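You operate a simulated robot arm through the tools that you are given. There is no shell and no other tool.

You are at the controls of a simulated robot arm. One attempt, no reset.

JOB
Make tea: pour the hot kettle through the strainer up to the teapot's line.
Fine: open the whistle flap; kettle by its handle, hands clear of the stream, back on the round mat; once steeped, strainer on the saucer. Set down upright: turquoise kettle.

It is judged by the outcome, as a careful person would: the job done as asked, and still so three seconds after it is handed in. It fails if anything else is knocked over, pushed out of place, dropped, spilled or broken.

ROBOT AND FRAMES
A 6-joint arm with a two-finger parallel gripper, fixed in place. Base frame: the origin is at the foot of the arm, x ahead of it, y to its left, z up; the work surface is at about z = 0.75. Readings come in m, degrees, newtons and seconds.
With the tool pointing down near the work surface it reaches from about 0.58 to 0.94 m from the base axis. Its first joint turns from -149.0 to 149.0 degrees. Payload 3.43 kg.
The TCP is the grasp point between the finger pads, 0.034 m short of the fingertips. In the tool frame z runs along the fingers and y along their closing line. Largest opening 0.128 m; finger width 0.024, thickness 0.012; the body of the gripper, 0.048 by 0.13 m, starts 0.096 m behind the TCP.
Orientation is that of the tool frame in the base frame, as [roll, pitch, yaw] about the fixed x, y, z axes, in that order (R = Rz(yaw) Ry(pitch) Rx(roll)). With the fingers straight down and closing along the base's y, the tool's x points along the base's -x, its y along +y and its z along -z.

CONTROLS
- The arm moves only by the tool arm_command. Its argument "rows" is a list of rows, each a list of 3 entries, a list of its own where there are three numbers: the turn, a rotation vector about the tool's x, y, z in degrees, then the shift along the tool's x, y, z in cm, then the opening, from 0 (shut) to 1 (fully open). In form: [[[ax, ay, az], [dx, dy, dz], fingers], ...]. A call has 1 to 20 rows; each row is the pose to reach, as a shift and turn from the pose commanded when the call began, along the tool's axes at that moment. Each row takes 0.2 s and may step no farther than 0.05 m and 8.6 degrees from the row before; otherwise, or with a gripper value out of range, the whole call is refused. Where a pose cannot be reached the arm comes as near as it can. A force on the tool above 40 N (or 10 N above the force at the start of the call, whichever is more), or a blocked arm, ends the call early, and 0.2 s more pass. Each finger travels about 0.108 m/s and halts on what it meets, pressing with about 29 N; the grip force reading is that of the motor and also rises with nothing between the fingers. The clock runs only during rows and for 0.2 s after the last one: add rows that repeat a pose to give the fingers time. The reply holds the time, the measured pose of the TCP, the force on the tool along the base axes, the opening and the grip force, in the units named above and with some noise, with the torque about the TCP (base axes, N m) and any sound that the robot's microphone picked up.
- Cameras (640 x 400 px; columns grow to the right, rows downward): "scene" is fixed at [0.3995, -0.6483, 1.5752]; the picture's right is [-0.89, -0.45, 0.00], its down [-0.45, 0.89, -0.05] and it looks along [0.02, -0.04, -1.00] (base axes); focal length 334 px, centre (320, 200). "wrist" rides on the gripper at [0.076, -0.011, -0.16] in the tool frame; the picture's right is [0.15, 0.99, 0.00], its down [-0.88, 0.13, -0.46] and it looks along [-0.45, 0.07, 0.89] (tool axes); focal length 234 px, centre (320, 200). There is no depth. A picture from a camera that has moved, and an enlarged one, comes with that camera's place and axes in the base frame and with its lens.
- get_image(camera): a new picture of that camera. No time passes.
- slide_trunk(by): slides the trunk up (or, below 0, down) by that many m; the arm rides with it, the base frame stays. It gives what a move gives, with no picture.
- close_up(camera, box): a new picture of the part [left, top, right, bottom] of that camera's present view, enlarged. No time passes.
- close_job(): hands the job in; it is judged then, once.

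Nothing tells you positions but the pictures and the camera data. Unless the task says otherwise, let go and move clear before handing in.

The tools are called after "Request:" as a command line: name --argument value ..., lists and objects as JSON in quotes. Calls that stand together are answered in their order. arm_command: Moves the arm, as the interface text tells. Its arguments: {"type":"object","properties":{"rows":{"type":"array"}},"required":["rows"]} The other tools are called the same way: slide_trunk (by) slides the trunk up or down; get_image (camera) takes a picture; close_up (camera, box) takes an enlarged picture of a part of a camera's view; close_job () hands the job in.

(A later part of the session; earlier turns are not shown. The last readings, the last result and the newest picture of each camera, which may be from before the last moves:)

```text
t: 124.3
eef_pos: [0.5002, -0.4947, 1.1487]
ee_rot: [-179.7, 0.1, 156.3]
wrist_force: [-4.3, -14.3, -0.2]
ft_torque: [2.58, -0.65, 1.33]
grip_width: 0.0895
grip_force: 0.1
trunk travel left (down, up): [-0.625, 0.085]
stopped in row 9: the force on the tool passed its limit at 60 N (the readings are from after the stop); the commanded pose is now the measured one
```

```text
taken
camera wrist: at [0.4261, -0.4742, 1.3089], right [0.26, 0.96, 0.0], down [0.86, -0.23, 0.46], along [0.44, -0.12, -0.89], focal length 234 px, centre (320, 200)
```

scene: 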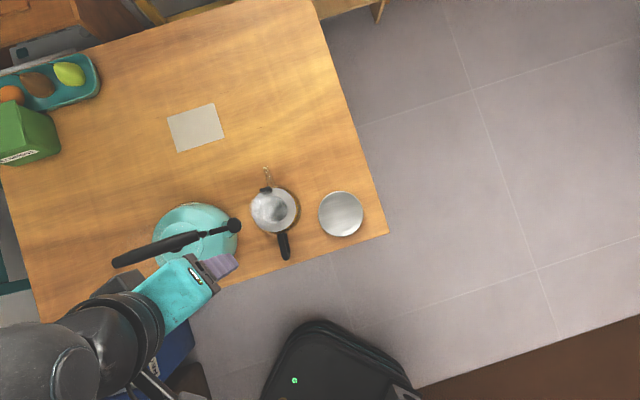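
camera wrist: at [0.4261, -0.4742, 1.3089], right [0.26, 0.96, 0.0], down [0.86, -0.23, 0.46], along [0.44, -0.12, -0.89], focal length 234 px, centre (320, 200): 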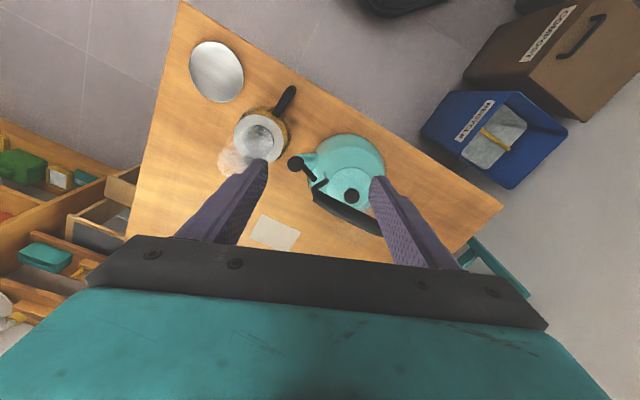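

Request:
arm_command --rows '[[[0, 0, 0], [-2.0, -0.8, -1.0], 0.7], [[0, 0, 0], [-3.95, -1.54, -2.0], 0.7]]'

Request:
close_up --camera "scene" --box '[100, 190, 250, 284]'

```text
t: 124.9
eef_pos: [0.5301, -0.5245, 1.1676]
ee_rot: [-179.8, 0.1, 156.3]
wrist_force: [5.1, -38.2, -9.9]
ft_torque: [6.38, 0.0, 3.0]
grip_width: 0.0899
grip_force: 0.0
trunk travel left (down, up): [-0.625, 0.085]
```

```text
4.26 times, centred on (175, 237) of scene
camera zoom: at [0.3995, -0.6483, 1.5752], right [-0.89, -0.45, 0.0], down [-0.45, 0.89, -0.05], along [0.02, -0.04, -1.0], focal length 1421 px, centre (937, 43)
```

zoom: 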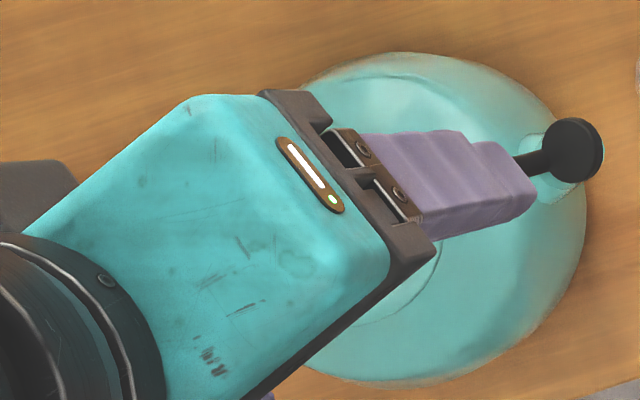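

Request:
arm_command --rows '[[[0, 0, -7], [-0.5, 0, 0], 0.7], [[0, 0, -14], [-1, 0, 0], 0.7], [[0, 0, -21], [-1, 0, 0], 0.7], [[0, 0, -28], [-1, 0, 0], 0.7]]'

Request:
get_image --camera "scene"

```text
t: 125.9
eef_pos: [0.5389, -0.5284, 1.1677]
ee_rot: [-179.8, -0.1, -175.8]
wrist_force: [0.3, 0.4, -0.3]
ft_torque: [-0.03, 0.04, -0.02]
grip_width: 0.0896
grip_force: 0.0
trunk travel left (down, up): [-0.625, 0.085]
```

```text
taken
```

scene: 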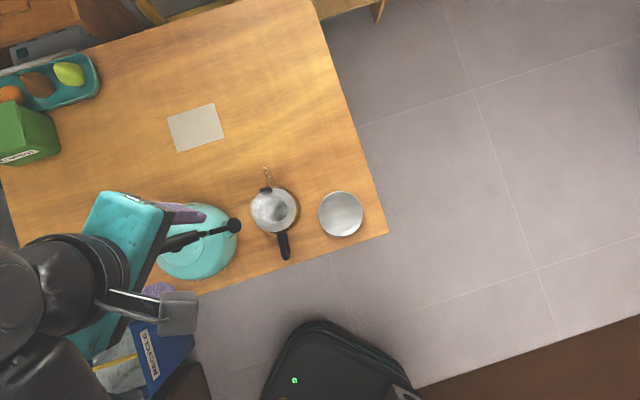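

Request:
arm_command --rows '[[[0, -7.25, 0], [2.3, -1.1, 2.7], 0.7], [[0, -14.5, 0], [4.65, -2.2, 5.4], 0.7], [[0, -21.75, 0], [7.0, -3.3, 8.2], 0.7], [[0, -29, 0], [9.3, -4.4, 10.9], 0.7], [[0, -36.25, 0], [11.6, -5.5, 13.6], 0.7], [[0, -43.5, 0], [13.95, -6.6, 16.3], 0.7], [[0, -50.75, 0], [16.3, -7.7, 19.0], 0.7], [[0, -58, 0], [18.6, -8.86, 21.5], 0.7]]'

Request:
get_image --camera "wrist"

Request:
close_up --camera "wrist" --box '[250, 20, 400, 180]'

```text
t: 127.7
eef_pos: [0.3624, -0.6305, 0.9538]
ee_rot: [-179.5, 58.0, -175.4]
wrist_force: [0.5, -0.2, 0.2]
ft_torque: [-0.01, 0.0, 0.02]
grip_width: 0.0896
grip_force: 0.1
trunk travel left (down, up): [-0.625, 0.085]
```

```text
taken
camera wrist: at [0.1871, -0.6556, 0.9736], right [-0.15, 0.98, -0.13], down [0.07, 0.14, 0.99], along [0.99, 0.14, -0.09], focal length 234 px, centre (320, 200)
```

wrist: 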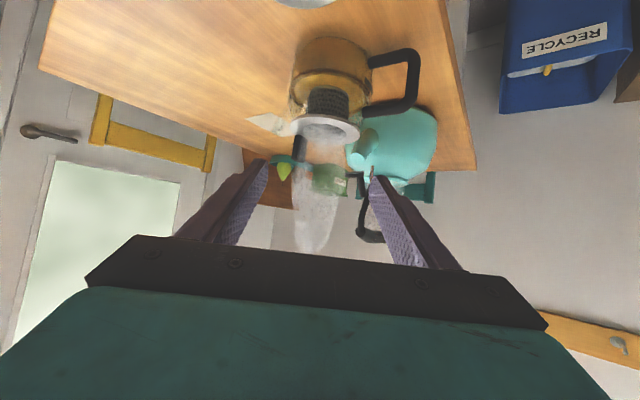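

```text
2.50 times, centred on (325, 100) of wrist
camera zoom: at [0.1871, -0.6556, 0.9736], right [-0.15, 0.98, -0.13], down [0.07, 0.14, 0.99], along [0.99, 0.14, -0.09], focal length 585 px, centre (308, 450)
```

zoom: 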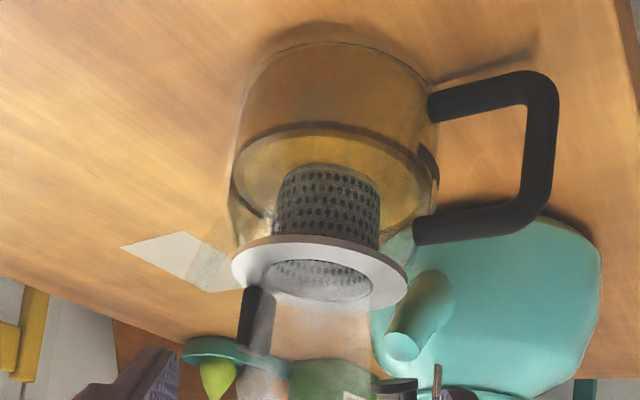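

Request:
close_up --camera "wrist" --box '[285, 30, 375, 130]'

Request:
close_up --camera "wrist" --box '[335, 50, 385, 120]'

```text
4.00 times, centred on (330, 80) of wrist
camera zoom: at [0.1871, -0.6556, 0.9736], right [-0.15, 0.98, -0.13], down [0.07, 0.14, 0.99], along [0.99, 0.14, -0.09], focal length 937 px, centre (280, 680)
```

zoom: 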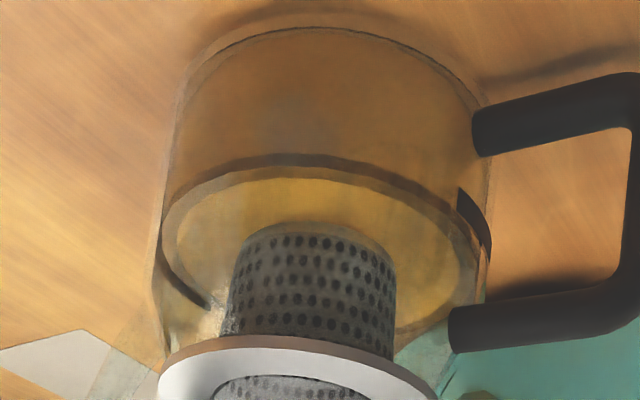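

```text
5.71 times, centred on (360, 85) of wrist
camera zoom: at [0.1871, -0.6556, 0.9736], right [-0.15, 0.98, -0.13], down [0.07, 0.14, 0.99], along [0.99, 0.14, -0.09], focal length 1338 px, centre (91, 857)
```

zoom: 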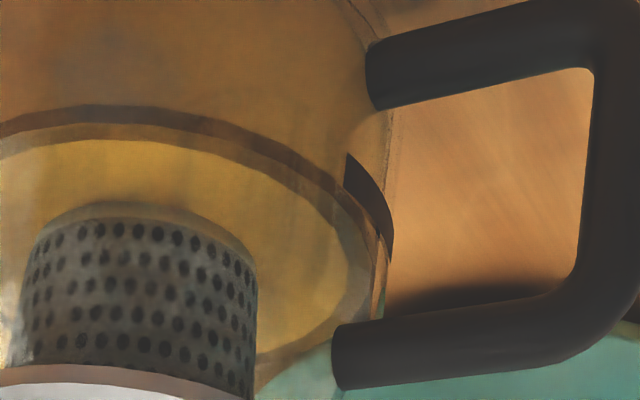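

The water edge now meets the black mark, so the fill is at the line, and the kettle is back on its mat. Next I'll measure the strainer tab and watch the tea colour while it steeps.

Request:
close_up --camera "scene" --box '[240, 175, 304, 215]'

Request:
close_up --camera "scene" --box '[230, 160, 390, 260]'

Request:
close_up --camera "wrist" --box '[270, 90, 370, 190]'

```text
10.00 times, centred on (272, 195) of scene
camera zoom: at [0.3995, -0.6483, 1.5752], right [-0.89, -0.45, 0.0], down [-0.45, 0.89, -0.05], along [0.02, -0.04, -1.0], focal length 3339 px, centre (800, 250)
```

zoom: 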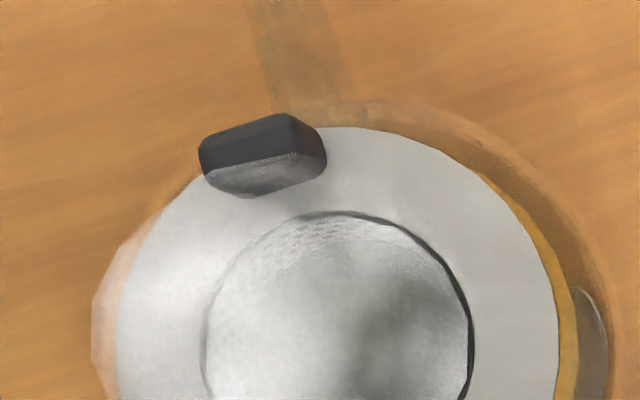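

```text
4.00 times, centred on (310, 210) of scene
camera zoom: at [0.3995, -0.6483, 1.5752], right [-0.89, -0.45, 0.0], down [-0.45, 0.89, -0.05], along [0.02, -0.04, -1.0], focal length 1336 px, centre (360, 160)
```

zoom: 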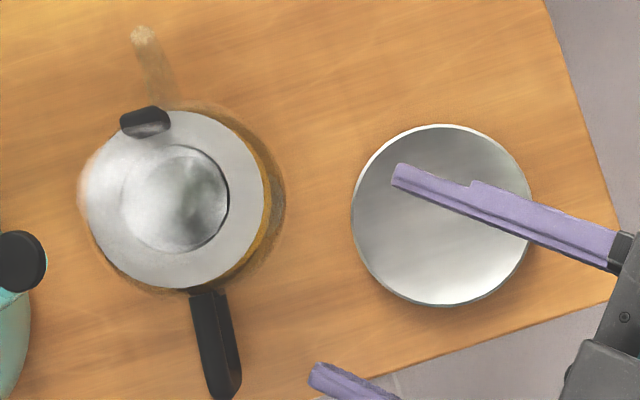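

```text
4.00 times, centred on (320, 140) of wrist
camera zoom: at [0.1871, -0.6556, 0.9736], right [-0.15, 0.98, -0.13], down [0.07, 0.14, 0.99], along [0.99, 0.14, -0.09], focal length 937 px, centre (320, 440)
```

zoom: 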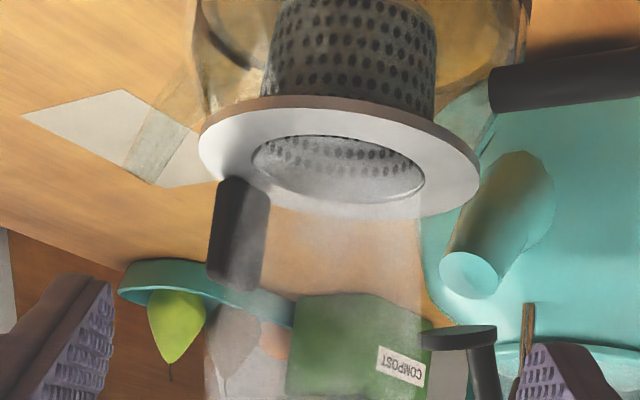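

Request:
arm_command --rows '[[[0, 0, 0], [-3.35, -1.0, -2.2], 0.7], [[0, 0, 0], [-6.7, -2.0, -4.4], 0.7], [[0, 0, 0], [-10.05, -3.0, -6.56], 0.7], [[0, 7.25, 0], [-10.5, -3.2, -4.8], 0.7], [[0, 14.5, 0], [-10.9, -3.4, -3.1], 0.7], [[0, 21.75, 0], [-11.4, -3.6, -1.3], 0.7], [[0, 29, 0], [-11.8, -3.8, 0.4], 0.7], [[0, 36.25, 0], [-12.3, -4.0, 2.2], 0.7], [[0, 43.5, 0], [-12.7, -4.2, 3.9], 0.6], [[0, 50.75, 0], [-13.1, -4.4, 5.7], 0.5], [[0, 58, 0], [-13.6, -4.6, 7.4], 0.5]]'

Request:
arm_command --rows '[[[0, 0, -8], [-0.55, 0.36, 0.6], 0.5], [[0, 0, -16], [-1.1, 0.7, 1.2], 0.5], [[0, 0, -24], [-1.65, 1.07, 1.8], 0.5], [[0, 0, -32], [-2.2, 1.4, 2.4], 0.5], [[0, 0, -40.4], [-2.75, 1.78, 3.0], 0.5]]'

Request:
get_image --camera "wrist"

Request:
get_image --camera "scene"

```text
t: 130.1
eef_pos: [0.4982, -0.6659, 1.0296]
ee_rot: [-179.8, -0.2, -175.8]
wrist_force: [0.3, 0.3, -0.3]
ft_torque: [0.01, 0.0, -0.04]
grip_width: 0.0642
grip_force: 0.2
trunk travel left (down, up): [-0.625, 0.085]
```

```text
t: 131.3
eef_pos: [0.5233, -0.6466, 0.9998]
ee_rot: [-179.8, -0.1, -135.4]
wrist_force: [-0.1, -0.8, 0.6]
ft_torque: [0.02, -0.02, 0.02]
grip_width: 0.0638
grip_force: 0.1
trunk travel left (down, up): [-0.625, 0.085]
```

```text
taken
camera wrist: at [0.4773, -0.7076, 1.1609], right [-0.8, 0.6, 0.0], down [0.53, 0.71, 0.45], along [0.27, 0.36, -0.89], focal length 234 px, centre (320, 200)
```

wrist: 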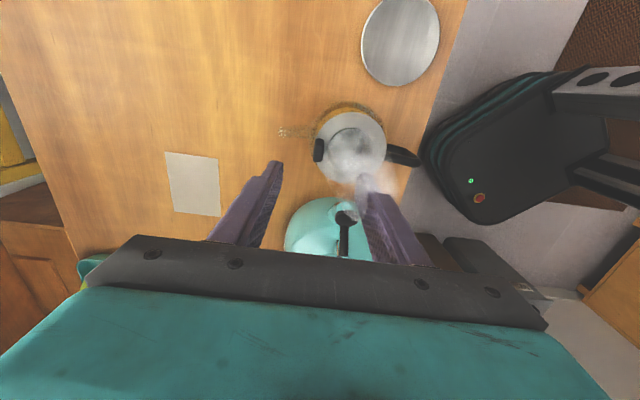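

```text
taken
```

scene: 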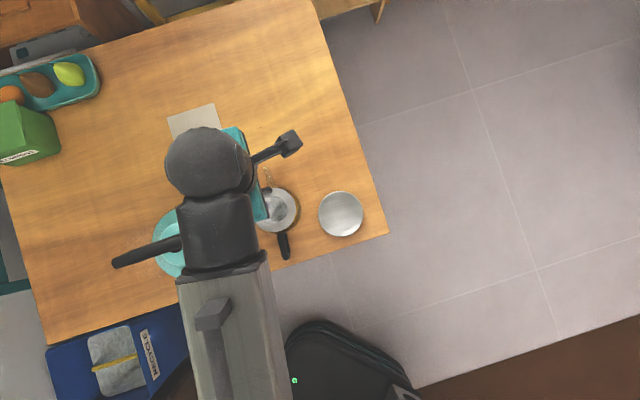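

Request:
close_up --camera "wrist" --box '[270, 90, 430, 210]'

```text
3.33 times, centred on (350, 150) of wrist
camera zoom: at [0.4773, -0.7076, 1.1609], right [-0.8, 0.6, 0.0], down [0.53, 0.71, 0.45], along [0.27, 0.36, -0.89], focal length 781 px, centre (220, 367)
```

zoom: 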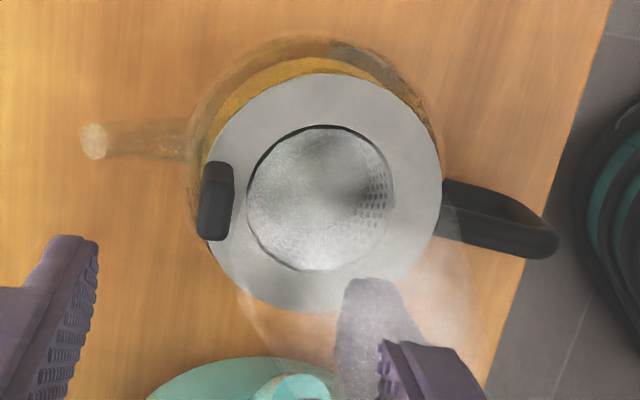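

Request:
arm_command --rows '[[[0, 0, 0], [0, 0, 0], 0.5], [[0, 0, 0], [0, 0, 0], 0.5], [[0, 0, 0], [0, 0, 0], 0.5], [[0, 0, 0], [0, 0, 0], 0.5], [[0, 0, 0], [0, 0, 0], 0.5], [[0, 0, 0], [0, 0, 0], 0.5], [[0, 0, 0], [0, 0, 0], 0.5], [[0, 0, 0], [0, 0, 0], 0.5], [[0, 0, 0], [0, 0, 0], 0.5], [[0, 0, 0], [0, 0, 0], 0.5], [[0, 0, 0], [0, 0, 0], 0.5], [[0, 0, 0], [0, 0, 0], 0.5], [[0, 0, 0], [0, 0, 0], 0.5], [[0, 0, 0], [0, 0, 0], 0.5], [[0, 0, 0], [0, 0, 0], 0.5], [[0, 0, 0], [0, 0, 0], 0.5], [[0, 0, 0], [0, 0, 0], 0.5], [[0, 0, 0], [0, 0, 0], 0.5], [[0, 0, 0], [0, 0, 0], 0.5], [[0, 0, 0], [0, 0, 0], 0.5]]'

Request:
arm_command --rows '[[[0, 0, 0], [0, 0, 0], 0.5], [[0, 0, 0], [0, 0, 0], 0.5], [[0, 0, 0], [0, 0, 0], 0.5], [[0, 0, 0], [0, 0, 0], 0.5], [[0, 0, 0], [0, 0, 0], 0.5], [[0, 0, 0], [0, 0, 0], 0.5], [[0, 0, 0], [0, 0, 0], 0.5], [[0, 0, 0], [0, 0, 0], 0.5], [[0, 0, 0], [0, 0, 0], 0.5], [[0, 0, 0], [0, 0, 0], 0.5], [[0, 0, 0], [0, 0, 0], 0.5], [[0, 0, 0], [0, 0, 0], 0.5], [[0, 0, 0], [0, 0, 0], 0.5], [[0, 0, 0], [0, 0, 0], 0.5], [[0, 0, 0], [0, 0, 0], 0.5], [[0, 0, 0], [0, 0, 0], 0.5], [[0, 0, 0], [0, 0, 0], 0.5], [[0, 0, 0], [0, 0, 0], 0.5], [[0, 0, 0], [0, 0, 0], 0.5], [[0, 0, 0], [0, 0, 0], 0.5]]'

Request:
close_up --camera "wrist" --box '[270, 90, 430, 210]'

```text
t: 135.5
eef_pos: [0.524, -0.646, 0.9998]
ee_rot: [-179.9, -0.2, -135.3]
wrist_force: [-0.7, -0.4, 0.7]
ft_torque: [0.02, 0.0, -0.01]
grip_width: 0.064
grip_force: 0.1
trunk travel left (down, up): [-0.625, 0.085]
```

```text
t: 139.7
eef_pos: [0.5236, -0.6468, 1.0013]
ee_rot: [-179.9, -0.3, -135.4]
wrist_force: [-0.3, -0.3, 0.1]
ft_torque: [0.02, -0.02, -0.05]
grip_width: 0.064
grip_force: 0.0
trunk travel left (down, up): [-0.625, 0.085]
```

```text
3.33 times, centred on (350, 150) of wrist
camera zoom: at [0.4769, -0.7076, 1.1609], right [-0.8, 0.6, 0.0], down [0.54, 0.71, 0.45], along [0.27, 0.36, -0.89], focal length 781 px, centre (220, 367)
```

zoom: 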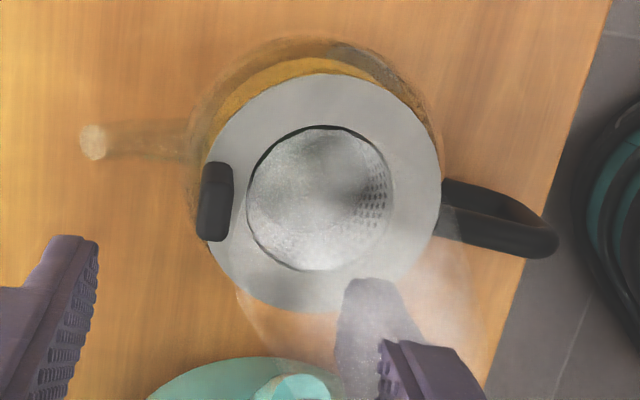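

I'm waiting for the tea to steep and tracking its colour in the glass.

Request:
arm_command --rows '[[[0, 0, 0], [0, 0, 0], 0.5], [[0, 0, 0], [0, 0, 0], 0.5], [[0, 0, 0], [0, 0, 0], 0.5], [[0, 0, 0], [0, 0, 0], 0.5], [[0, 0, 0], [0, 0, 0], 0.5], [[0, 0, 0], [0, 0, 0], 0.5], [[0, 0, 0], [0, 0, 0], 0.5], [[0, 0, 0], [0, 0, 0], 0.5], [[0, 0, 0], [0, 0, 0], 0.5], [[0, 0, 0], [0, 0, 0], 0.5], [[0, 0, 0], [0, 0, 0], 0.5], [[0, 0, 0], [0, 0, 0], 0.5], [[0, 0, 0], [0, 0, 0], 0.5], [[0, 0, 0], [0, 0, 0], 0.5], [[0, 0, 0], [0, 0, 0], 0.5], [[0, 0, 0], [0, 0, 0], 0.5], [[0, 0, 0], [0, 0, 0], 0.5], [[0, 0, 0], [0, 0, 0], 0.5], [[0, 0, 0], [0, 0, 0], 0.5], [[0, 0, 0], [0, 0, 0], 0.5]]'

Request:
arm_command --rows '[[[0, 0, 0], [0, 0, 0], 0.5], [[0, 0, 0], [0, 0, 0], 0.5], [[0, 0, 0], [0, 0, 0], 0.5], [[0, 0, 0], [0, 0, 0], 0.5], [[0, 0, 0], [0, 0, 0], 0.5], [[0, 0, 0], [0, 0, 0], 0.5], [[0, 0, 0], [0, 0, 0], 0.5], [[0, 0, 0], [0, 0, 0], 0.5], [[0, 0, 0], [0, 0, 0], 0.5], [[0, 0, 0], [0, 0, 0], 0.5], [[0, 0, 0], [0, 0, 0], 0.5], [[0, 0, 0], [0, 0, 0], 0.5], [[0, 0, 0], [0, 0, 0], 0.5], [[0, 0, 0], [0, 0, 0], 0.5], [[0, 0, 0], [0, 0, 0], 0.5], [[0, 0, 0], [0, 0, 0], 0.5], [[0, 0, 0], [0, 0, 0], 0.5], [[0, 0, 0], [0, 0, 0], 0.5], [[0, 0, 0], [0, 0, 0], 0.5], [[0, 0, 0], [0, 0, 0], 0.5]]'

Request:
arm_command --rows '[[[0, 0, 0], [0, 0, 0], 0.5], [[0, 0, 0], [0, 0, 0], 0.5], [[0, 0, 0], [0, 0, 0], 0.5], [[0, 0, 0], [0, 0, 0], 0.5], [[0, 0, 0], [0, 0, 0], 0.5], [[0, 0, 0], [0, 0, 0], 0.5], [[0, 0, 0], [0, 0, 0], 0.5], [[0, 0, 0], [0, 0, 0], 0.5], [[0, 0, 0], [0, 0, 0], 0.5], [[0, 0, 0], [0, 0, 0], 0.5], [[0, 0, 0], [0, 0, 0], 0.5], [[0, 0, 0], [0, 0, 0], 0.5], [[0, 0, 0], [0, 0, 0], 0.5], [[0, 0, 0], [0, 0, 0], 0.5], [[0, 0, 0], [0, 0, 0], 0.5], [[0, 0, 0], [0, 0, 0], 0.5], [[0, 0, 0], [0, 0, 0], 0.5], [[0, 0, 0], [0, 0, 0], 0.5], [[0, 0, 0], [0, 0, 0], 0.5], [[0, 0, 0], [0, 0, 0], 0.5]]'

Request:
arm_command --rows '[[[0, 0, 0], [0, 0, 0], 0.5], [[0, 0, 0], [0, 0, 0], 0.5], [[0, 0, 0], [0, 0, 0], 0.5], [[0, 0, 0], [0, 0, 0], 0.5], [[0, 0, 0], [0, 0, 0], 0.5], [[0, 0, 0], [0, 0, 0], 0.5], [[0, 0, 0], [0, 0, 0], 0.5], [[0, 0, 0], [0, 0, 0], 0.5], [[0, 0, 0], [0, 0, 0], 0.5], [[0, 0, 0], [0, 0, 0], 0.5], [[0, 0, 0], [0, 0, 0], 0.5], [[0, 0, 0], [0, 0, 0], 0.5], [[0, 0, 0], [0, 0, 0], 0.5], [[0, 0, 0], [0, 0, 0], 0.5], [[0, 0, 0], [0, 0, 0], 0.5], [[0, 0, 0], [0, 0, 0], 0.5], [[0, 0, 0], [0, 0, 0], 0.5], [[0, 0, 0], [0, 0, 0], 0.5], [[0, 0, 0], [0, 0, 0], 0.5], [[0, 0, 0], [0, 0, 0], 0.5]]'

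Request:
arm_command --rows '[[[0, 0, 0], [0, 0, 0], 0.5], [[0, 0, 0], [0, 0, 0], 0.5], [[0, 0, 0], [0, 0, 0], 0.5], [[0, 0, 0], [0, 0, 0], 0.5], [[0, 0, 0], [0, 0, 0], 0.5], [[0, 0, 0], [0, 0, 0], 0.5], [[0, 0, 0], [0, 0, 0], 0.5], [[0, 0, 0], [0, 0, 0], 0.5], [[0, 0, 0], [0, 0, 0], 0.5], [[0, 0, 0], [0, 0, 0], 0.5], [[0, 0, 0], [0, 0, 0], 0.5], [[0, 0, 0], [0, 0, 0], 0.5], [[0, 0, 0], [0, 0, 0], 0.5], [[0, 0, 0], [0, 0, 0], 0.5], [[0, 0, 0], [0, 0, 0], 0.5], [[0, 0, 0], [0, 0, 0], 0.5], [[0, 0, 0], [0, 0, 0], 0.5], [[0, 0, 0], [0, 0, 0], 0.5], [[0, 0, 0], [0, 0, 0], 0.5], [[0, 0, 0], [0, 0, 0], 0.5]]'

Request:
close_up --camera "wrist" --box '[270, 90, 430, 210]'

```text
t: 143.9
eef_pos: [0.5233, -0.6461, 1.0013]
ee_rot: [-179.8, -0.2, -135.4]
wrist_force: [-0.2, 0.1, 0.9]
ft_torque: [-0.01, -0.02, -0.02]
grip_width: 0.0641
grip_force: 0.1
trunk travel left (down, up): [-0.625, 0.085]
```

```text
t: 148.1
eef_pos: [0.5241, -0.6454, 1.0002]
ee_rot: [-180.0, -0.2, -135.3]
wrist_force: [0.5, -0.1, 1.0]
ft_torque: [-0.01, -0.03, 0.02]
grip_width: 0.064
grip_force: 0.0
trunk travel left (down, up): [-0.625, 0.085]
```

```text
t: 152.3
eef_pos: [0.523, -0.6468, 1.001]
ee_rot: [-179.9, -0.1, -135.3]
wrist_force: [0.2, 0.1, -0.7]
ft_torque: [-0.02, 0.0, 0.03]
grip_width: 0.0641
grip_force: 0.0
trunk travel left (down, up): [-0.625, 0.085]
```

```text
t: 156.5
eef_pos: [0.5239, -0.6453, 1.0013]
ee_rot: [-179.9, -0.2, -135.3]
wrist_force: [-0.2, 0.7, 0.2]
ft_torque: [0.01, 0.03, 0.0]
grip_width: 0.0641
grip_force: 0.0
trunk travel left (down, up): [-0.625, 0.085]
```

```text
t: 160.7
eef_pos: [0.5228, -0.6468, 1.0008]
ee_rot: [-179.8, -0.3, -135.3]
wrist_force: [0.0, 0.0, -0.7]
ft_torque: [-0.04, -0.02, 0.0]
grip_width: 0.064
grip_force: 0.0
trunk travel left (down, up): [-0.625, 0.085]
```

```text
3.33 times, centred on (350, 150) of wrist
camera zoom: at [0.4769, -0.7076, 1.1609], right [-0.8, 0.6, 0.0], down [0.54, 0.71, 0.45], along [0.27, 0.36, -0.89], focal length 781 px, centre (220, 367)
```

zoom: 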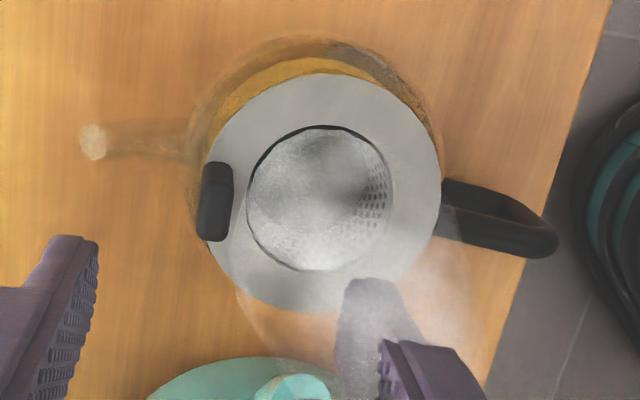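

The colour has settled to a steady amber, so the tea is steeped. I'll lower the open fingers around the strainer's tab.

Request:
arm_command --rows '[[[0, 0, 0], [-0.1, 0, 3.5], 0.5], [[0, 0, 0], [-0.2, 0, 7.0], 0.5], [[0, 0, 0], [-0.25, 0, 9.5], 0.45]]'

Request:
get_image --camera "wrist"

Request:
close_up --camera "wrist" --box '[230, 90, 430, 260]'

```text
t: 161.5
eef_pos: [0.5265, -0.6459, 0.9041]
ee_rot: [-179.9, -0.3, -135.3]
wrist_force: [0.2, 0.5, 0.2]
ft_torque: [-0.03, -0.02, -0.01]
grip_width: 0.0575
grip_force: 0.2
trunk travel left (down, up): [-0.625, 0.085]
```

```text
taken
camera wrist: at [0.4794, -0.7068, 1.066], right [-0.8, 0.6, 0.0], down [0.54, 0.71, 0.45], along [0.27, 0.36, -0.89], focal length 234 px, centre (320, 200)
```

wrist: 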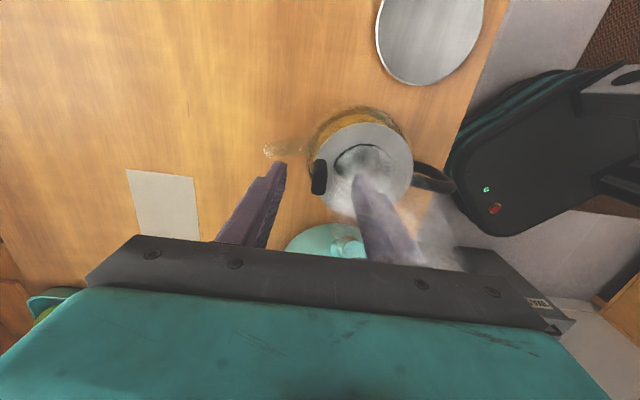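

```text
2.35 times, centred on (330, 175) of wrist
camera zoom: at [0.4794, -0.7068, 1.066], right [-0.8, 0.6, 0.0], down [0.54, 0.71, 0.45], along [0.27, 0.36, -0.89], focal length 551 px, centre (296, 259)
```

zoom: 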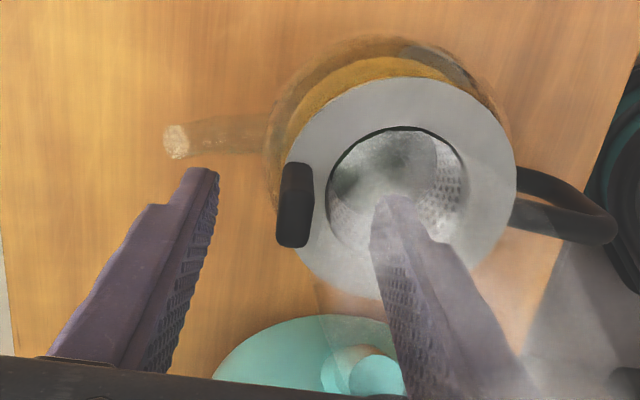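

Request:
arm_command --rows '[[[0, 0, 0], [0, 0, 0.8], 0.45], [[0, 0, 0], [0, 0, 1.5], 0.45]]'

Request:
close_up --camera "wrist" --box '[230, 90, 430, 260]'

```text
t: 162.1
eef_pos: [0.5261, -0.6453, 0.8894]
ee_rot: [-179.9, -0.2, -135.4]
wrist_force: [0.2, 0.1, 0.5]
ft_torque: [-0.04, 0.02, -0.01]
grip_width: 0.0576
grip_force: 0.1
trunk travel left (down, up): [-0.625, 0.085]
```

```text
2.35 times, centred on (330, 175) of wrist
camera zoom: at [0.4797, -0.7064, 1.0501], right [-0.8, 0.6, 0.0], down [0.54, 0.71, 0.45], along [0.27, 0.36, -0.89], focal length 551 px, centre (296, 259)
```

zoom: 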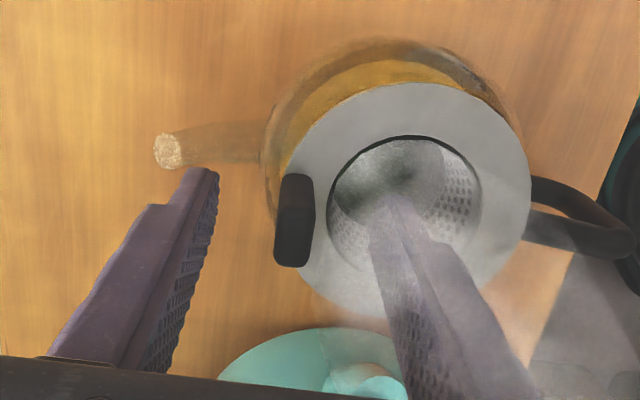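

Request:
arm_command --rows '[[[0, 0, 0], [0, 0, 0], 0.3], [[0, 0, 0], [0, 0, 0], 0.2], [[0, 0, 0], [0, 0, 0], 0.1], [[0, 0, 0], [0, 0, 0], 0], [[0, 0, 0], [0, 0, 0], 0]]'

Request:
close_up --camera "wrist" --box '[230, 90, 430, 260]'

```text
t: 163.3
eef_pos: [0.5253, -0.6439, 0.8902]
ee_rot: [-179.9, -0.2, -135.4]
wrist_force: [0.3, -1.0, 1.9]
ft_torque: [0.04, 0.05, -0.02]
grip_width: 0.011
grip_force: 29.1
trunk travel left (down, up): [-0.625, 0.085]
```

```text
2.35 times, centred on (330, 175) of wrist
camera zoom: at [0.4797, -0.7064, 1.0506], right [-0.8, 0.6, 0.0], down [0.54, 0.71, 0.45], along [0.27, 0.36, -0.89], focal length 551 px, centre (296, 259)
```

zoom: 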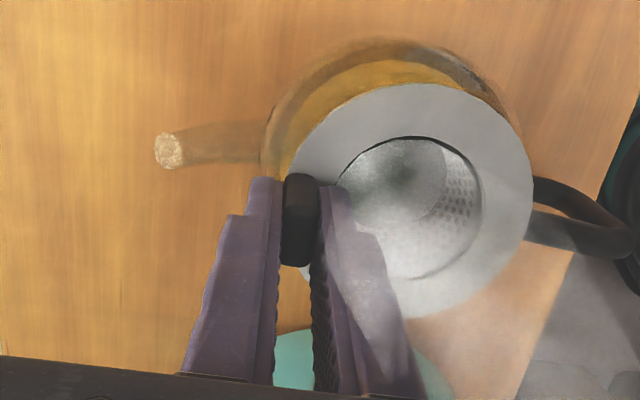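

The tab is gripped at 0.011 m. I'll lift the strainer straight up and pause above the pot to let it drip.

Request:
arm_command --rows '[[[0, 0, 0], [0, 0, -0.5], 0], [[0, 0, 0], [0, 0, -1.5], 0], [[0, 0, 0], [0, 0, -2.5], 0], [[0, 0, 0], [0, 0, -3.5], 0], [[0, 0, 0], [0, 0, -4.5], 0], [[0, 0, 0], [0, 0, -5.5], 0], [[0, 0, 0], [0, 0, -6.5], 0], [[0, 0, 0], [0, 0, -7.5], 0], [[0, 0, 0], [0, 0, -8.5], 0], [[0, 0, 0], [0, 0, -8.5], 0]]'

Request:
get_image --camera "wrist"

Request:
get_image --camera "scene"

```text
t: 165.5
eef_pos: [0.5256, -0.6457, 0.9765]
ee_rot: [-179.9, -0.3, -135.3]
wrist_force: [-0.6, -0.3, -0.8]
ft_torque: [0.0, 0.0, -0.02]
grip_width: 0.0111
grip_force: 29.1
trunk travel left (down, up): [-0.625, 0.085]
```

```text
taken
camera wrist: at [0.4786, -0.7069, 1.1363], right [-0.8, 0.6, 0.0], down [0.54, 0.71, 0.45], along [0.27, 0.36, -0.89], focal length 234 px, centre (320, 200)
```

wrist: 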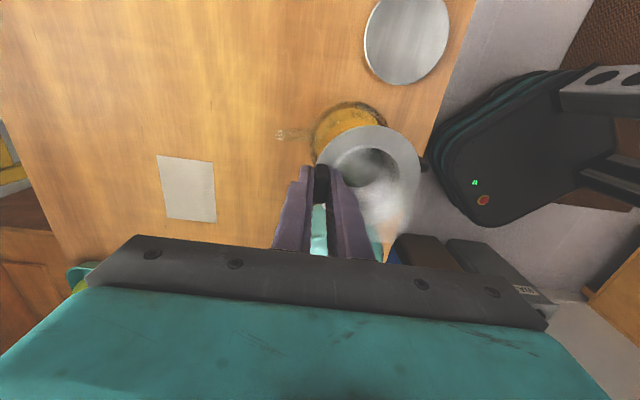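

```text
taken
```

scene: 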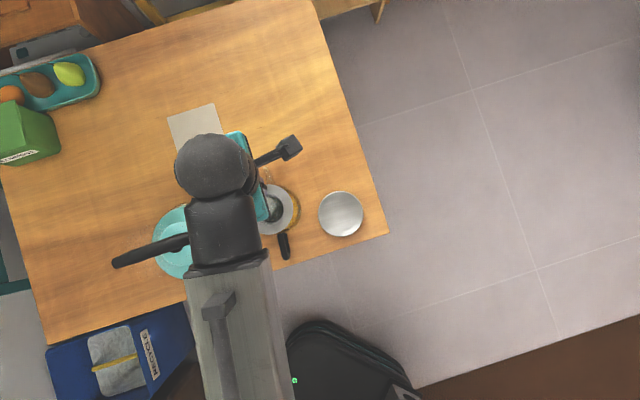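

Request:
arm_command --rows '[[[0, 0, 0], [0, 0, -1], 0], [[0, 0, 0], [0, 0, -2], 0], [[0, 0, 0], [0, 0, -2], 0], [[0, 0, 0], [0, 0, -2], 0], [[0, 0, 0], [0, 0, -2], 0], [[0, 0, 0], [0, 0, -2], 0], [[0, 0, 0], [0, 0, -2], 0], [[0, 0, 0], [0, 0, -2], 0], [[0, 0, 0], [0, 0, -2], 0], [[0, 0, 0], [0, 0, -2], 0], [[0, 0, 0], [0, 0, -2], 0], [[0, 0, 0], [0, 0, -2], 0], [[0, 0, 0], [0, 0, -2], 0], [[0, 0, 0], [0, 0, -2], 0], [[0, 0, 0], [0, 0, -2], 0], [[0, 0, 0], [0, 0, -2], 0], [[0, 0, 0], [0, 0, -2], 0], [[0, 0, 0], [0, 0, -2], 0], [[0, 0, 0], [0, 0, -2], 0], [[0, 0, 0], [0, 0, -2], 0]]'

Request:
close_up --camera "wrist" --box '[240, 80, 440, 260]'

Request:
close_up --camera "scene" --box '[230, 160, 390, 270]'

```text
t: 169.7
eef_pos: [0.5253, -0.6445, 0.9954]
ee_rot: [-179.9, -0.2, -135.4]
wrist_force: [-0.3, 0.5, -0.5]
ft_torque: [-0.02, 0.01, 0.02]
grip_width: 0.011
grip_force: 28.4
trunk travel left (down, up): [-0.625, 0.085]
```

```text
2.22 times, centred on (340, 170) of wrist
camera zoom: at [0.4788, -0.7061, 1.1567], right [-0.8, 0.6, 0.0], down [0.54, 0.71, 0.45], along [0.27, 0.36, -0.89], focal length 520 px, centre (276, 267)
```

zoom: 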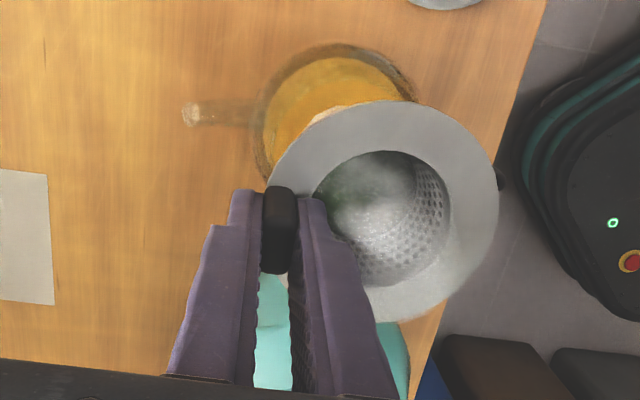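

```text
3.64 times, centred on (310, 215) of scene
camera zoom: at [0.3995, -0.6483, 1.5752], right [-0.89, -0.45, 0.0], down [-0.45, 0.89, -0.05], along [0.02, -0.04, -1.0], focal length 1214 px, centre (356, 146)
```

zoom: 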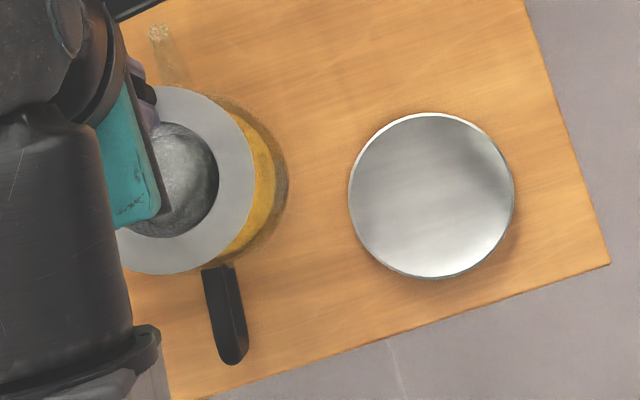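

Request:
arm_command --rows '[[[0, 0, 0], [1.8, 0.7, 0], 0], [[0, 0, 0], [3.6, 1.4, 0], 0], [[0, 0, 0], [5.4, 2.1, 0], 0], [[0, 0, 0], [7.2, 2.8, 0], 0], [[0, 0, 0], [9.0, 3.5, 0], 0], [[0, 0, 0], [10.8, 4.2, 0], 0], [[0, 0, 0], [12.6, 4.9, 0], 0], [[0, 0, 0], [14.1, 5.42, 0], 0], [[0, 0, 0], [14.1, 5.42, 0], 0]]'

Request:
get_image --camera "scene"

Request:
get_image --camera "wrist"

```text
t: 171.7
eef_pos: [0.3883, -0.7057, 0.9964]
ee_rot: [-179.9, -0.2, -135.4]
wrist_force: [-0.1, -0.6, -0.7]
ft_torque: [0.02, 0.02, -0.02]
grip_width: 0.0109
grip_force: 28.8
trunk travel left (down, up): [-0.625, 0.085]
```

```text
taken
```

scene: 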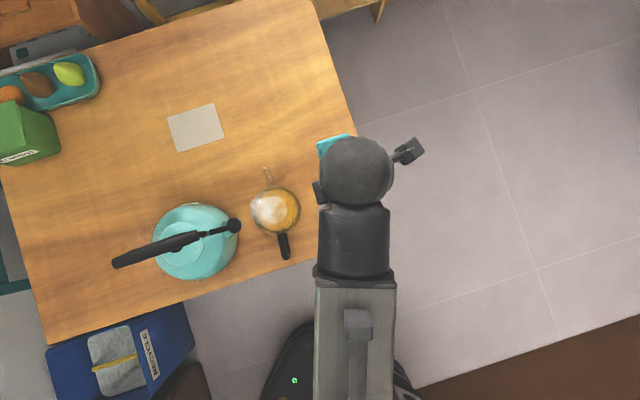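

```text
taken
camera wrist: at [0.3413, -0.7672, 1.157], right [-0.8, 0.6, 0.0], down [0.54, 0.71, 0.45], along [0.27, 0.36, -0.89], focal length 234 px, centre (320, 200)
```

wrist: 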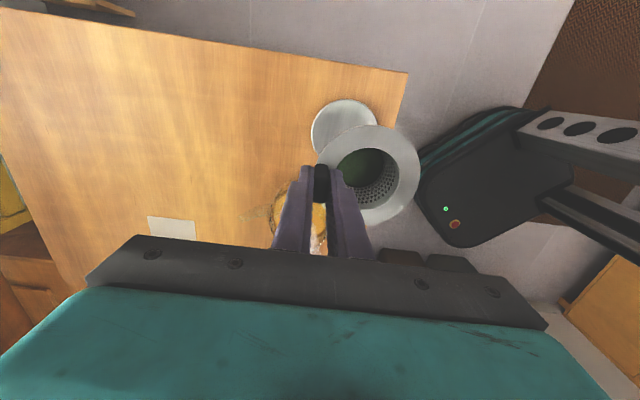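

Request:
close_up --camera "wrist" --box '[290, 80, 440, 240]'

```text
2.50 times, centred on (365, 160) of wrist
camera zoom: at [0.3413, -0.7672, 1.157], right [-0.8, 0.6, 0.0], down [0.54, 0.71, 0.45], along [0.27, 0.36, -0.89], focal length 585 px, centre (208, 300)
```

zoom: 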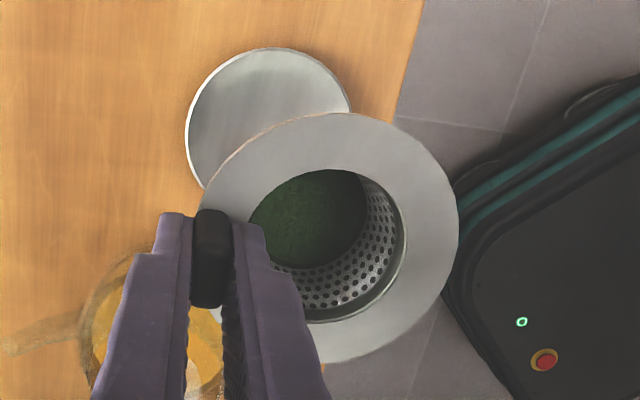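

Request:
arm_command --rows '[[[0, 0, 0], [0, -0.1, 2.0], 0], [[0, 0, 0], [0, -0.2, 4.0], 0], [[0, 0, 0], [0, -0.3, 6.0], 0], [[0, 0, 0], [0, -0.3, 8.0], 0], [[0, 0, 0], [0, -0.3, 10.0], 0], [[0, 0, 0], [0, -0.3, 11.5], 0], [[0, 0, 0], [0, -0.3, 11.5], 0]]'

Request:
get_image --camera "wrist"

Request:
close_up --camera "wrist" --box '[270, 60, 440, 240]'

```text
t: 173.3
eef_pos: [0.3892, -0.7062, 0.8791]
ee_rot: [-179.9, -0.1, -135.4]
wrist_force: [-0.4, 0.0, -0.6]
ft_torque: [-0.01, -0.01, 0.0]
grip_width: 0.0109
grip_force: 28.6
trunk travel left (down, up): [-0.625, 0.085]
```

```text
taken
camera wrist: at [0.3417, -0.7686, 1.0404], right [-0.8, 0.6, 0.0], down [0.54, 0.71, 0.45], along [0.27, 0.36, -0.89], focal length 234 px, centre (320, 200)
```

wrist: 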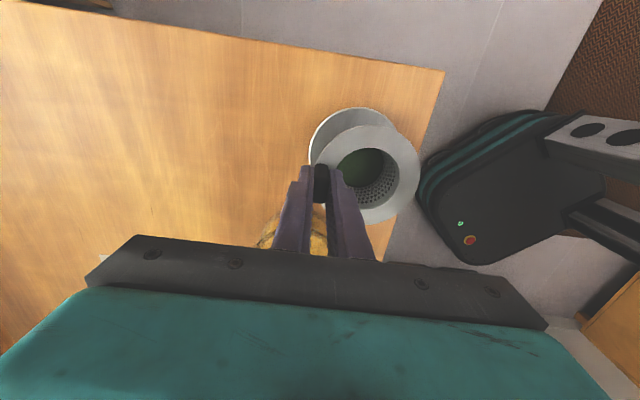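

```text
2.22 times, centred on (355, 150) of wrist
camera zoom: at [0.3417, -0.7686, 1.0404], right [-0.8, 0.6, 0.0], down [0.54, 0.71, 0.45], along [0.27, 0.36, -0.89], focal length 520 px, centre (242, 311)
```

zoom: 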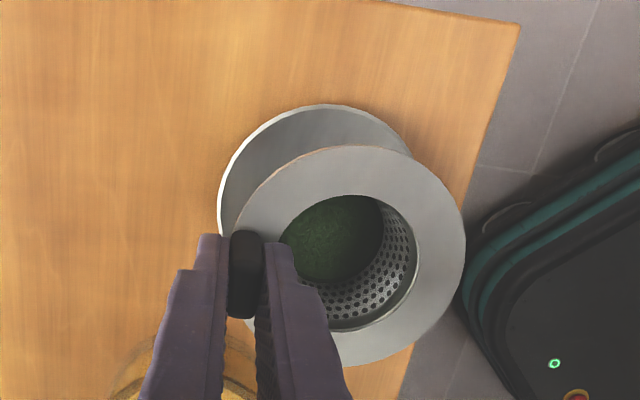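

Request:
arm_command --rows '[[[0, 0, 0], [-0.1, -0.15, 0.5], 0], [[0, 0, 0], [-0.2, -0.25, 1.0], 0], [[0, 0, 0], [-0.2, -0.25, 1.3], 0], [[0, 0, 0], [-0.2, -0.25, 1.3], 0]]'

Request:
arm_command --rows '[[[0, 0, 0], [0, 0, 0.3], 0], [[0, 0, 0], [0, 0, 0.3], 0]]'

Request:
close_up --camera "wrist" --box '[270, 60, 440, 240]'

```text
t: 174.3
eef_pos: [0.3915, -0.7085, 0.8675]
ee_rot: [-180.0, -0.2, -135.4]
wrist_force: [0.2, 0.2, -0.5]
ft_torque: [-0.03, -0.04, 0.01]
grip_width: 0.0113
grip_force: 28.8
trunk travel left (down, up): [-0.625, 0.085]
```

```text
t: 174.9
eef_pos: [0.3924, -0.7079, 0.8642]
ee_rot: [-179.9, -0.1, -135.4]
wrist_force: [0.7, -0.6, -0.5]
ft_torque: [-0.02, -0.05, 0.02]
grip_width: 0.0113
grip_force: 29.3
trunk travel left (down, up): [-0.625, 0.085]
```

```text
2.22 times, centred on (355, 150) of wrist
camera zoom: at [0.3455, -0.7699, 1.0249], right [-0.8, 0.6, 0.0], down [0.54, 0.71, 0.45], along [0.27, 0.36, -0.89], focal length 520 px, centre (242, 311)
```

zoom: 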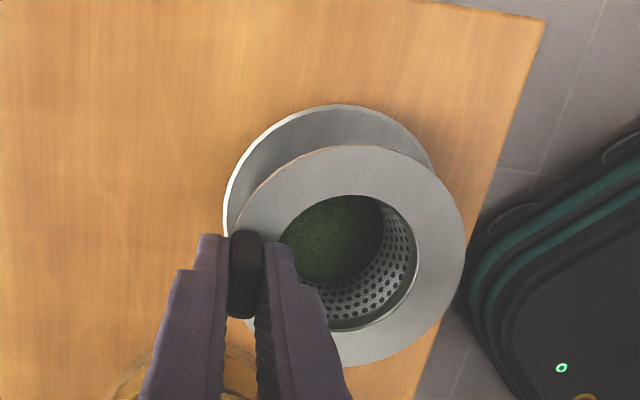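

Request:
arm_command --rows '[[[0, 0, 0], [0, 0, 0.3], 0], [[0, 0, 0], [0, 0, 0.3], 0]]'

Request:
arm_command --rows '[[[0, 0, 0], [0, 0, 0.3], 0], [[0, 0, 0], [0, 0, 0.3], 0]]'

```text
t: 175.5
eef_pos: [0.3921, -0.7085, 0.8618]
ee_rot: [-179.8, -0.1, -135.4]
wrist_force: [0.5, 0.9, -1.0]
ft_torque: [0.02, 0.01, 0.01]
grip_width: 0.011
grip_force: 29.1
trunk travel left (down, up): [-0.625, 0.085]
```

```text
t: 176.1
eef_pos: [0.392, -0.7092, 0.8583]
ee_rot: [-179.8, -0.2, -135.4]
wrist_force: [0.4, 0.0, -0.7]
ft_torque: [0.01, -0.02, -0.05]
grip_width: 0.0114
grip_force: 28.8
trunk travel left (down, up): [-0.625, 0.085]
```

Request:
arm_command --rows '[[[0, 0, 0], [0, 0, 0.3], 0], [[0, 0, 0], [0, 0, 0.3], 0]]'

Request:
arm_command --rows '[[[0, 0, 0], [0, 0, 0.3], 0], [[0, 0, 0], [0, 0, 0.3], 0]]'

Request:
close_up --camera "wrist" --box '[270, 60, 440, 240]'

```text
t: 176.7
eef_pos: [0.3918, -0.7091, 0.8566]
ee_rot: [-180.0, -0.2, -135.4]
wrist_force: [0.0, -0.1, -0.5]
ft_torque: [0.01, -0.03, 0.04]
grip_width: 0.011
grip_force: 29.2
trunk travel left (down, up): [-0.625, 0.085]
```

```text
t: 177.3
eef_pos: [0.3922, -0.7082, 0.8529]
ee_rot: [-179.9, -0.3, -135.4]
wrist_force: [-0.5, 0.8, -0.1]
ft_torque: [-0.02, -0.04, -0.03]
grip_width: 0.0113
grip_force: 29.3
trunk travel left (down, up): [-0.625, 0.085]
```

```text
2.22 times, centred on (355, 150) of wrist
camera zoom: at [0.3462, -0.7698, 1.013], right [-0.8, 0.6, 0.0], down [0.54, 0.71, 0.45], along [0.27, 0.36, -0.89], focal length 520 px, centre (242, 311)
```

zoom: 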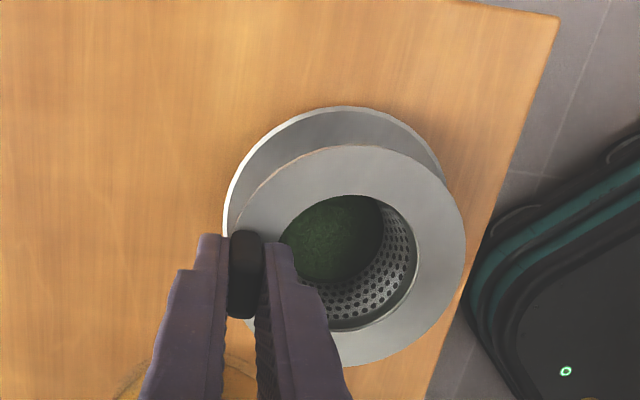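

Request:
arm_command --rows '[[[0, 0, 0], [0, 0, 0.2], 0], [[0, 0, 0], [0, 0, 0.2], 0]]'

Request:
arm_command --rows '[[[0, 0, 0], [0, 0, 0.2], 0], [[0, 0, 0], [0, 0, 0.2], 0]]'

```text
t: 177.9
eef_pos: [0.3925, -0.7073, 0.8492]
ee_rot: [-179.9, -0.2, -135.4]
wrist_force: [0.6, -0.1, -1.0]
ft_torque: [0.0, 0.0, -0.01]
grip_width: 0.0112
grip_force: 28.8
trunk travel left (down, up): [-0.625, 0.085]
```

```text
t: 178.5
eef_pos: [0.3928, -0.7086, 0.8478]
ee_rot: [-180.0, -0.2, -135.5]
wrist_force: [-0.1, -0.2, -1.1]
ft_torque: [-0.03, 0.03, 0.02]
grip_width: 0.0111
grip_force: 29.1
trunk travel left (down, up): [-0.625, 0.085]
```

Request:
arm_command --rows '[[[0, 0, 0], [0, 0, 0.2], 0], [[0, 0, 0], [0, 0, 0.2], 0]]'

Request:
arm_command --rows '[[[0, 0, 0], [0, 0, 0.2], 0], [[0, 0, 0], [0, 0, 0.2], 0]]'

Request:
close_up --camera "wrist" --box '[270, 60, 440, 240]'

```text
t: 179.1
eef_pos: [0.3915, -0.7078, 0.8464]
ee_rot: [-179.9, -0.2, -135.4]
wrist_force: [0.4, -0.7, -0.5]
ft_torque: [0.01, -0.02, 0.0]
grip_width: 0.0109
grip_force: 28.8
trunk travel left (down, up): [-0.625, 0.085]
```

```text
t: 179.7
eef_pos: [0.3934, -0.7083, 0.8451]
ee_rot: [-179.8, -0.2, -135.4]
wrist_force: [2.4, -1.5, 7.7]
ft_torque: [0.14, 0.11, 0.03]
grip_width: 0.0114
grip_force: 29.3
trunk travel left (down, up): [-0.625, 0.085]
```

```text
2.22 times, centred on (355, 150) of wrist
camera zoom: at [0.3459, -0.7696, 1.0065], right [-0.8, 0.6, 0.0], down [0.54, 0.71, 0.45], along [0.27, 0.36, -0.89], focal length 520 px, centre (242, 311)
```

zoom: 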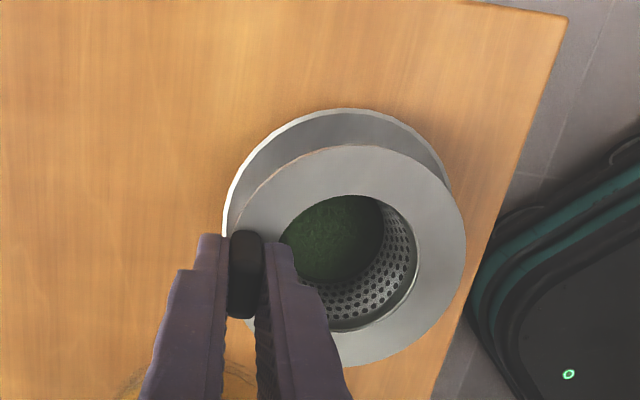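

Request:
arm_command --rows '[[[0, 0, 0], [0, 0, -0.1], 0], [[0, 0, 0], [0, 0, -0.1], 0.1], [[0, 0, 0], [0, 0, -0.1], 0.2], [[0, 0, 0], [0, 0, -0.1], 0.3], [[0, 0, 0], [0, 0, -0.1], 0.35], [[0, 0, 0], [0, 0, -0.1], 0.35]]'

Request:
close_up --camera "wrist" --box '[270, 60, 440, 240]'

```text
t: 181.1
eef_pos: [0.3922, -0.7081, 0.8452]
ee_rot: [180.0, -0.2, -135.4]
wrist_force: [0.5, 0.6, 0.6]
ft_torque: [-0.01, 0.02, -0.02]
grip_width: 0.0448
grip_force: 0.2
trunk travel left (down, up): [-0.625, 0.085]
```

```text
2.22 times, centred on (355, 150) of wrist
camera zoom: at [0.346, -0.7699, 1.0062], right [-0.8, 0.6, 0.0], down [0.54, 0.71, 0.45], along [0.27, 0.36, -0.89], focal length 520 px, centre (242, 311)
```

zoom: 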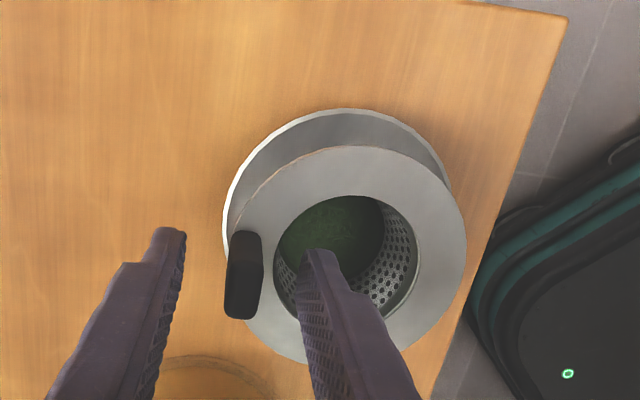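

The strainer stands on the saucer. I'll go straight up, move clear and check everything.

Request:
arm_command --rows '[[[0, 0, 0], [0, 0, -2], 0.35], [[0, 0, 0], [0, 0, -5], 0.35], [[0, 0, 0], [0, 0, -9], 0.35], [[0, 0, 0], [0, 0, -13.5], 0.35], [[0, 0, 0], [0, 0, -18], 0.35], [[0, 0, 0], [0, 0, -22], 0.35], [[0, 0, 0], [0, 0, -22], 0.35]]'

Request:
get_image --camera "wrist"

Request:
get_image --camera "scene"

```text
t: 182.7
eef_pos: [0.3897, -0.7075, 1.0656]
ee_rot: [-179.8, -0.3, -135.4]
wrist_force: [0.0, 0.4, -0.5]
ft_torque: [0.01, 0.01, -0.01]
grip_width: 0.0448
grip_force: 0.1
trunk travel left (down, up): [-0.625, 0.085]
```

```text
taken
camera wrist: at [0.3438, -0.7684, 1.2256], right [-0.8, 0.6, 0.0], down [0.54, 0.71, 0.45], along [0.27, 0.36, -0.89], focal length 234 px, centre (320, 200)
```

wrist: 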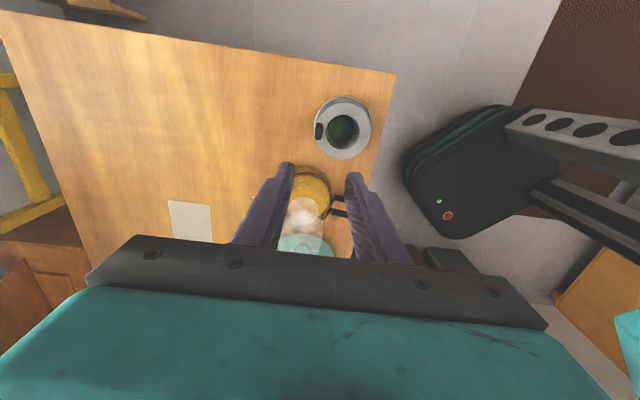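

```text
taken
```

scene: 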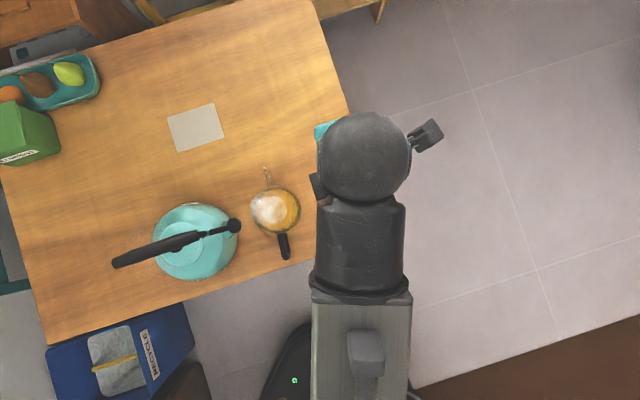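

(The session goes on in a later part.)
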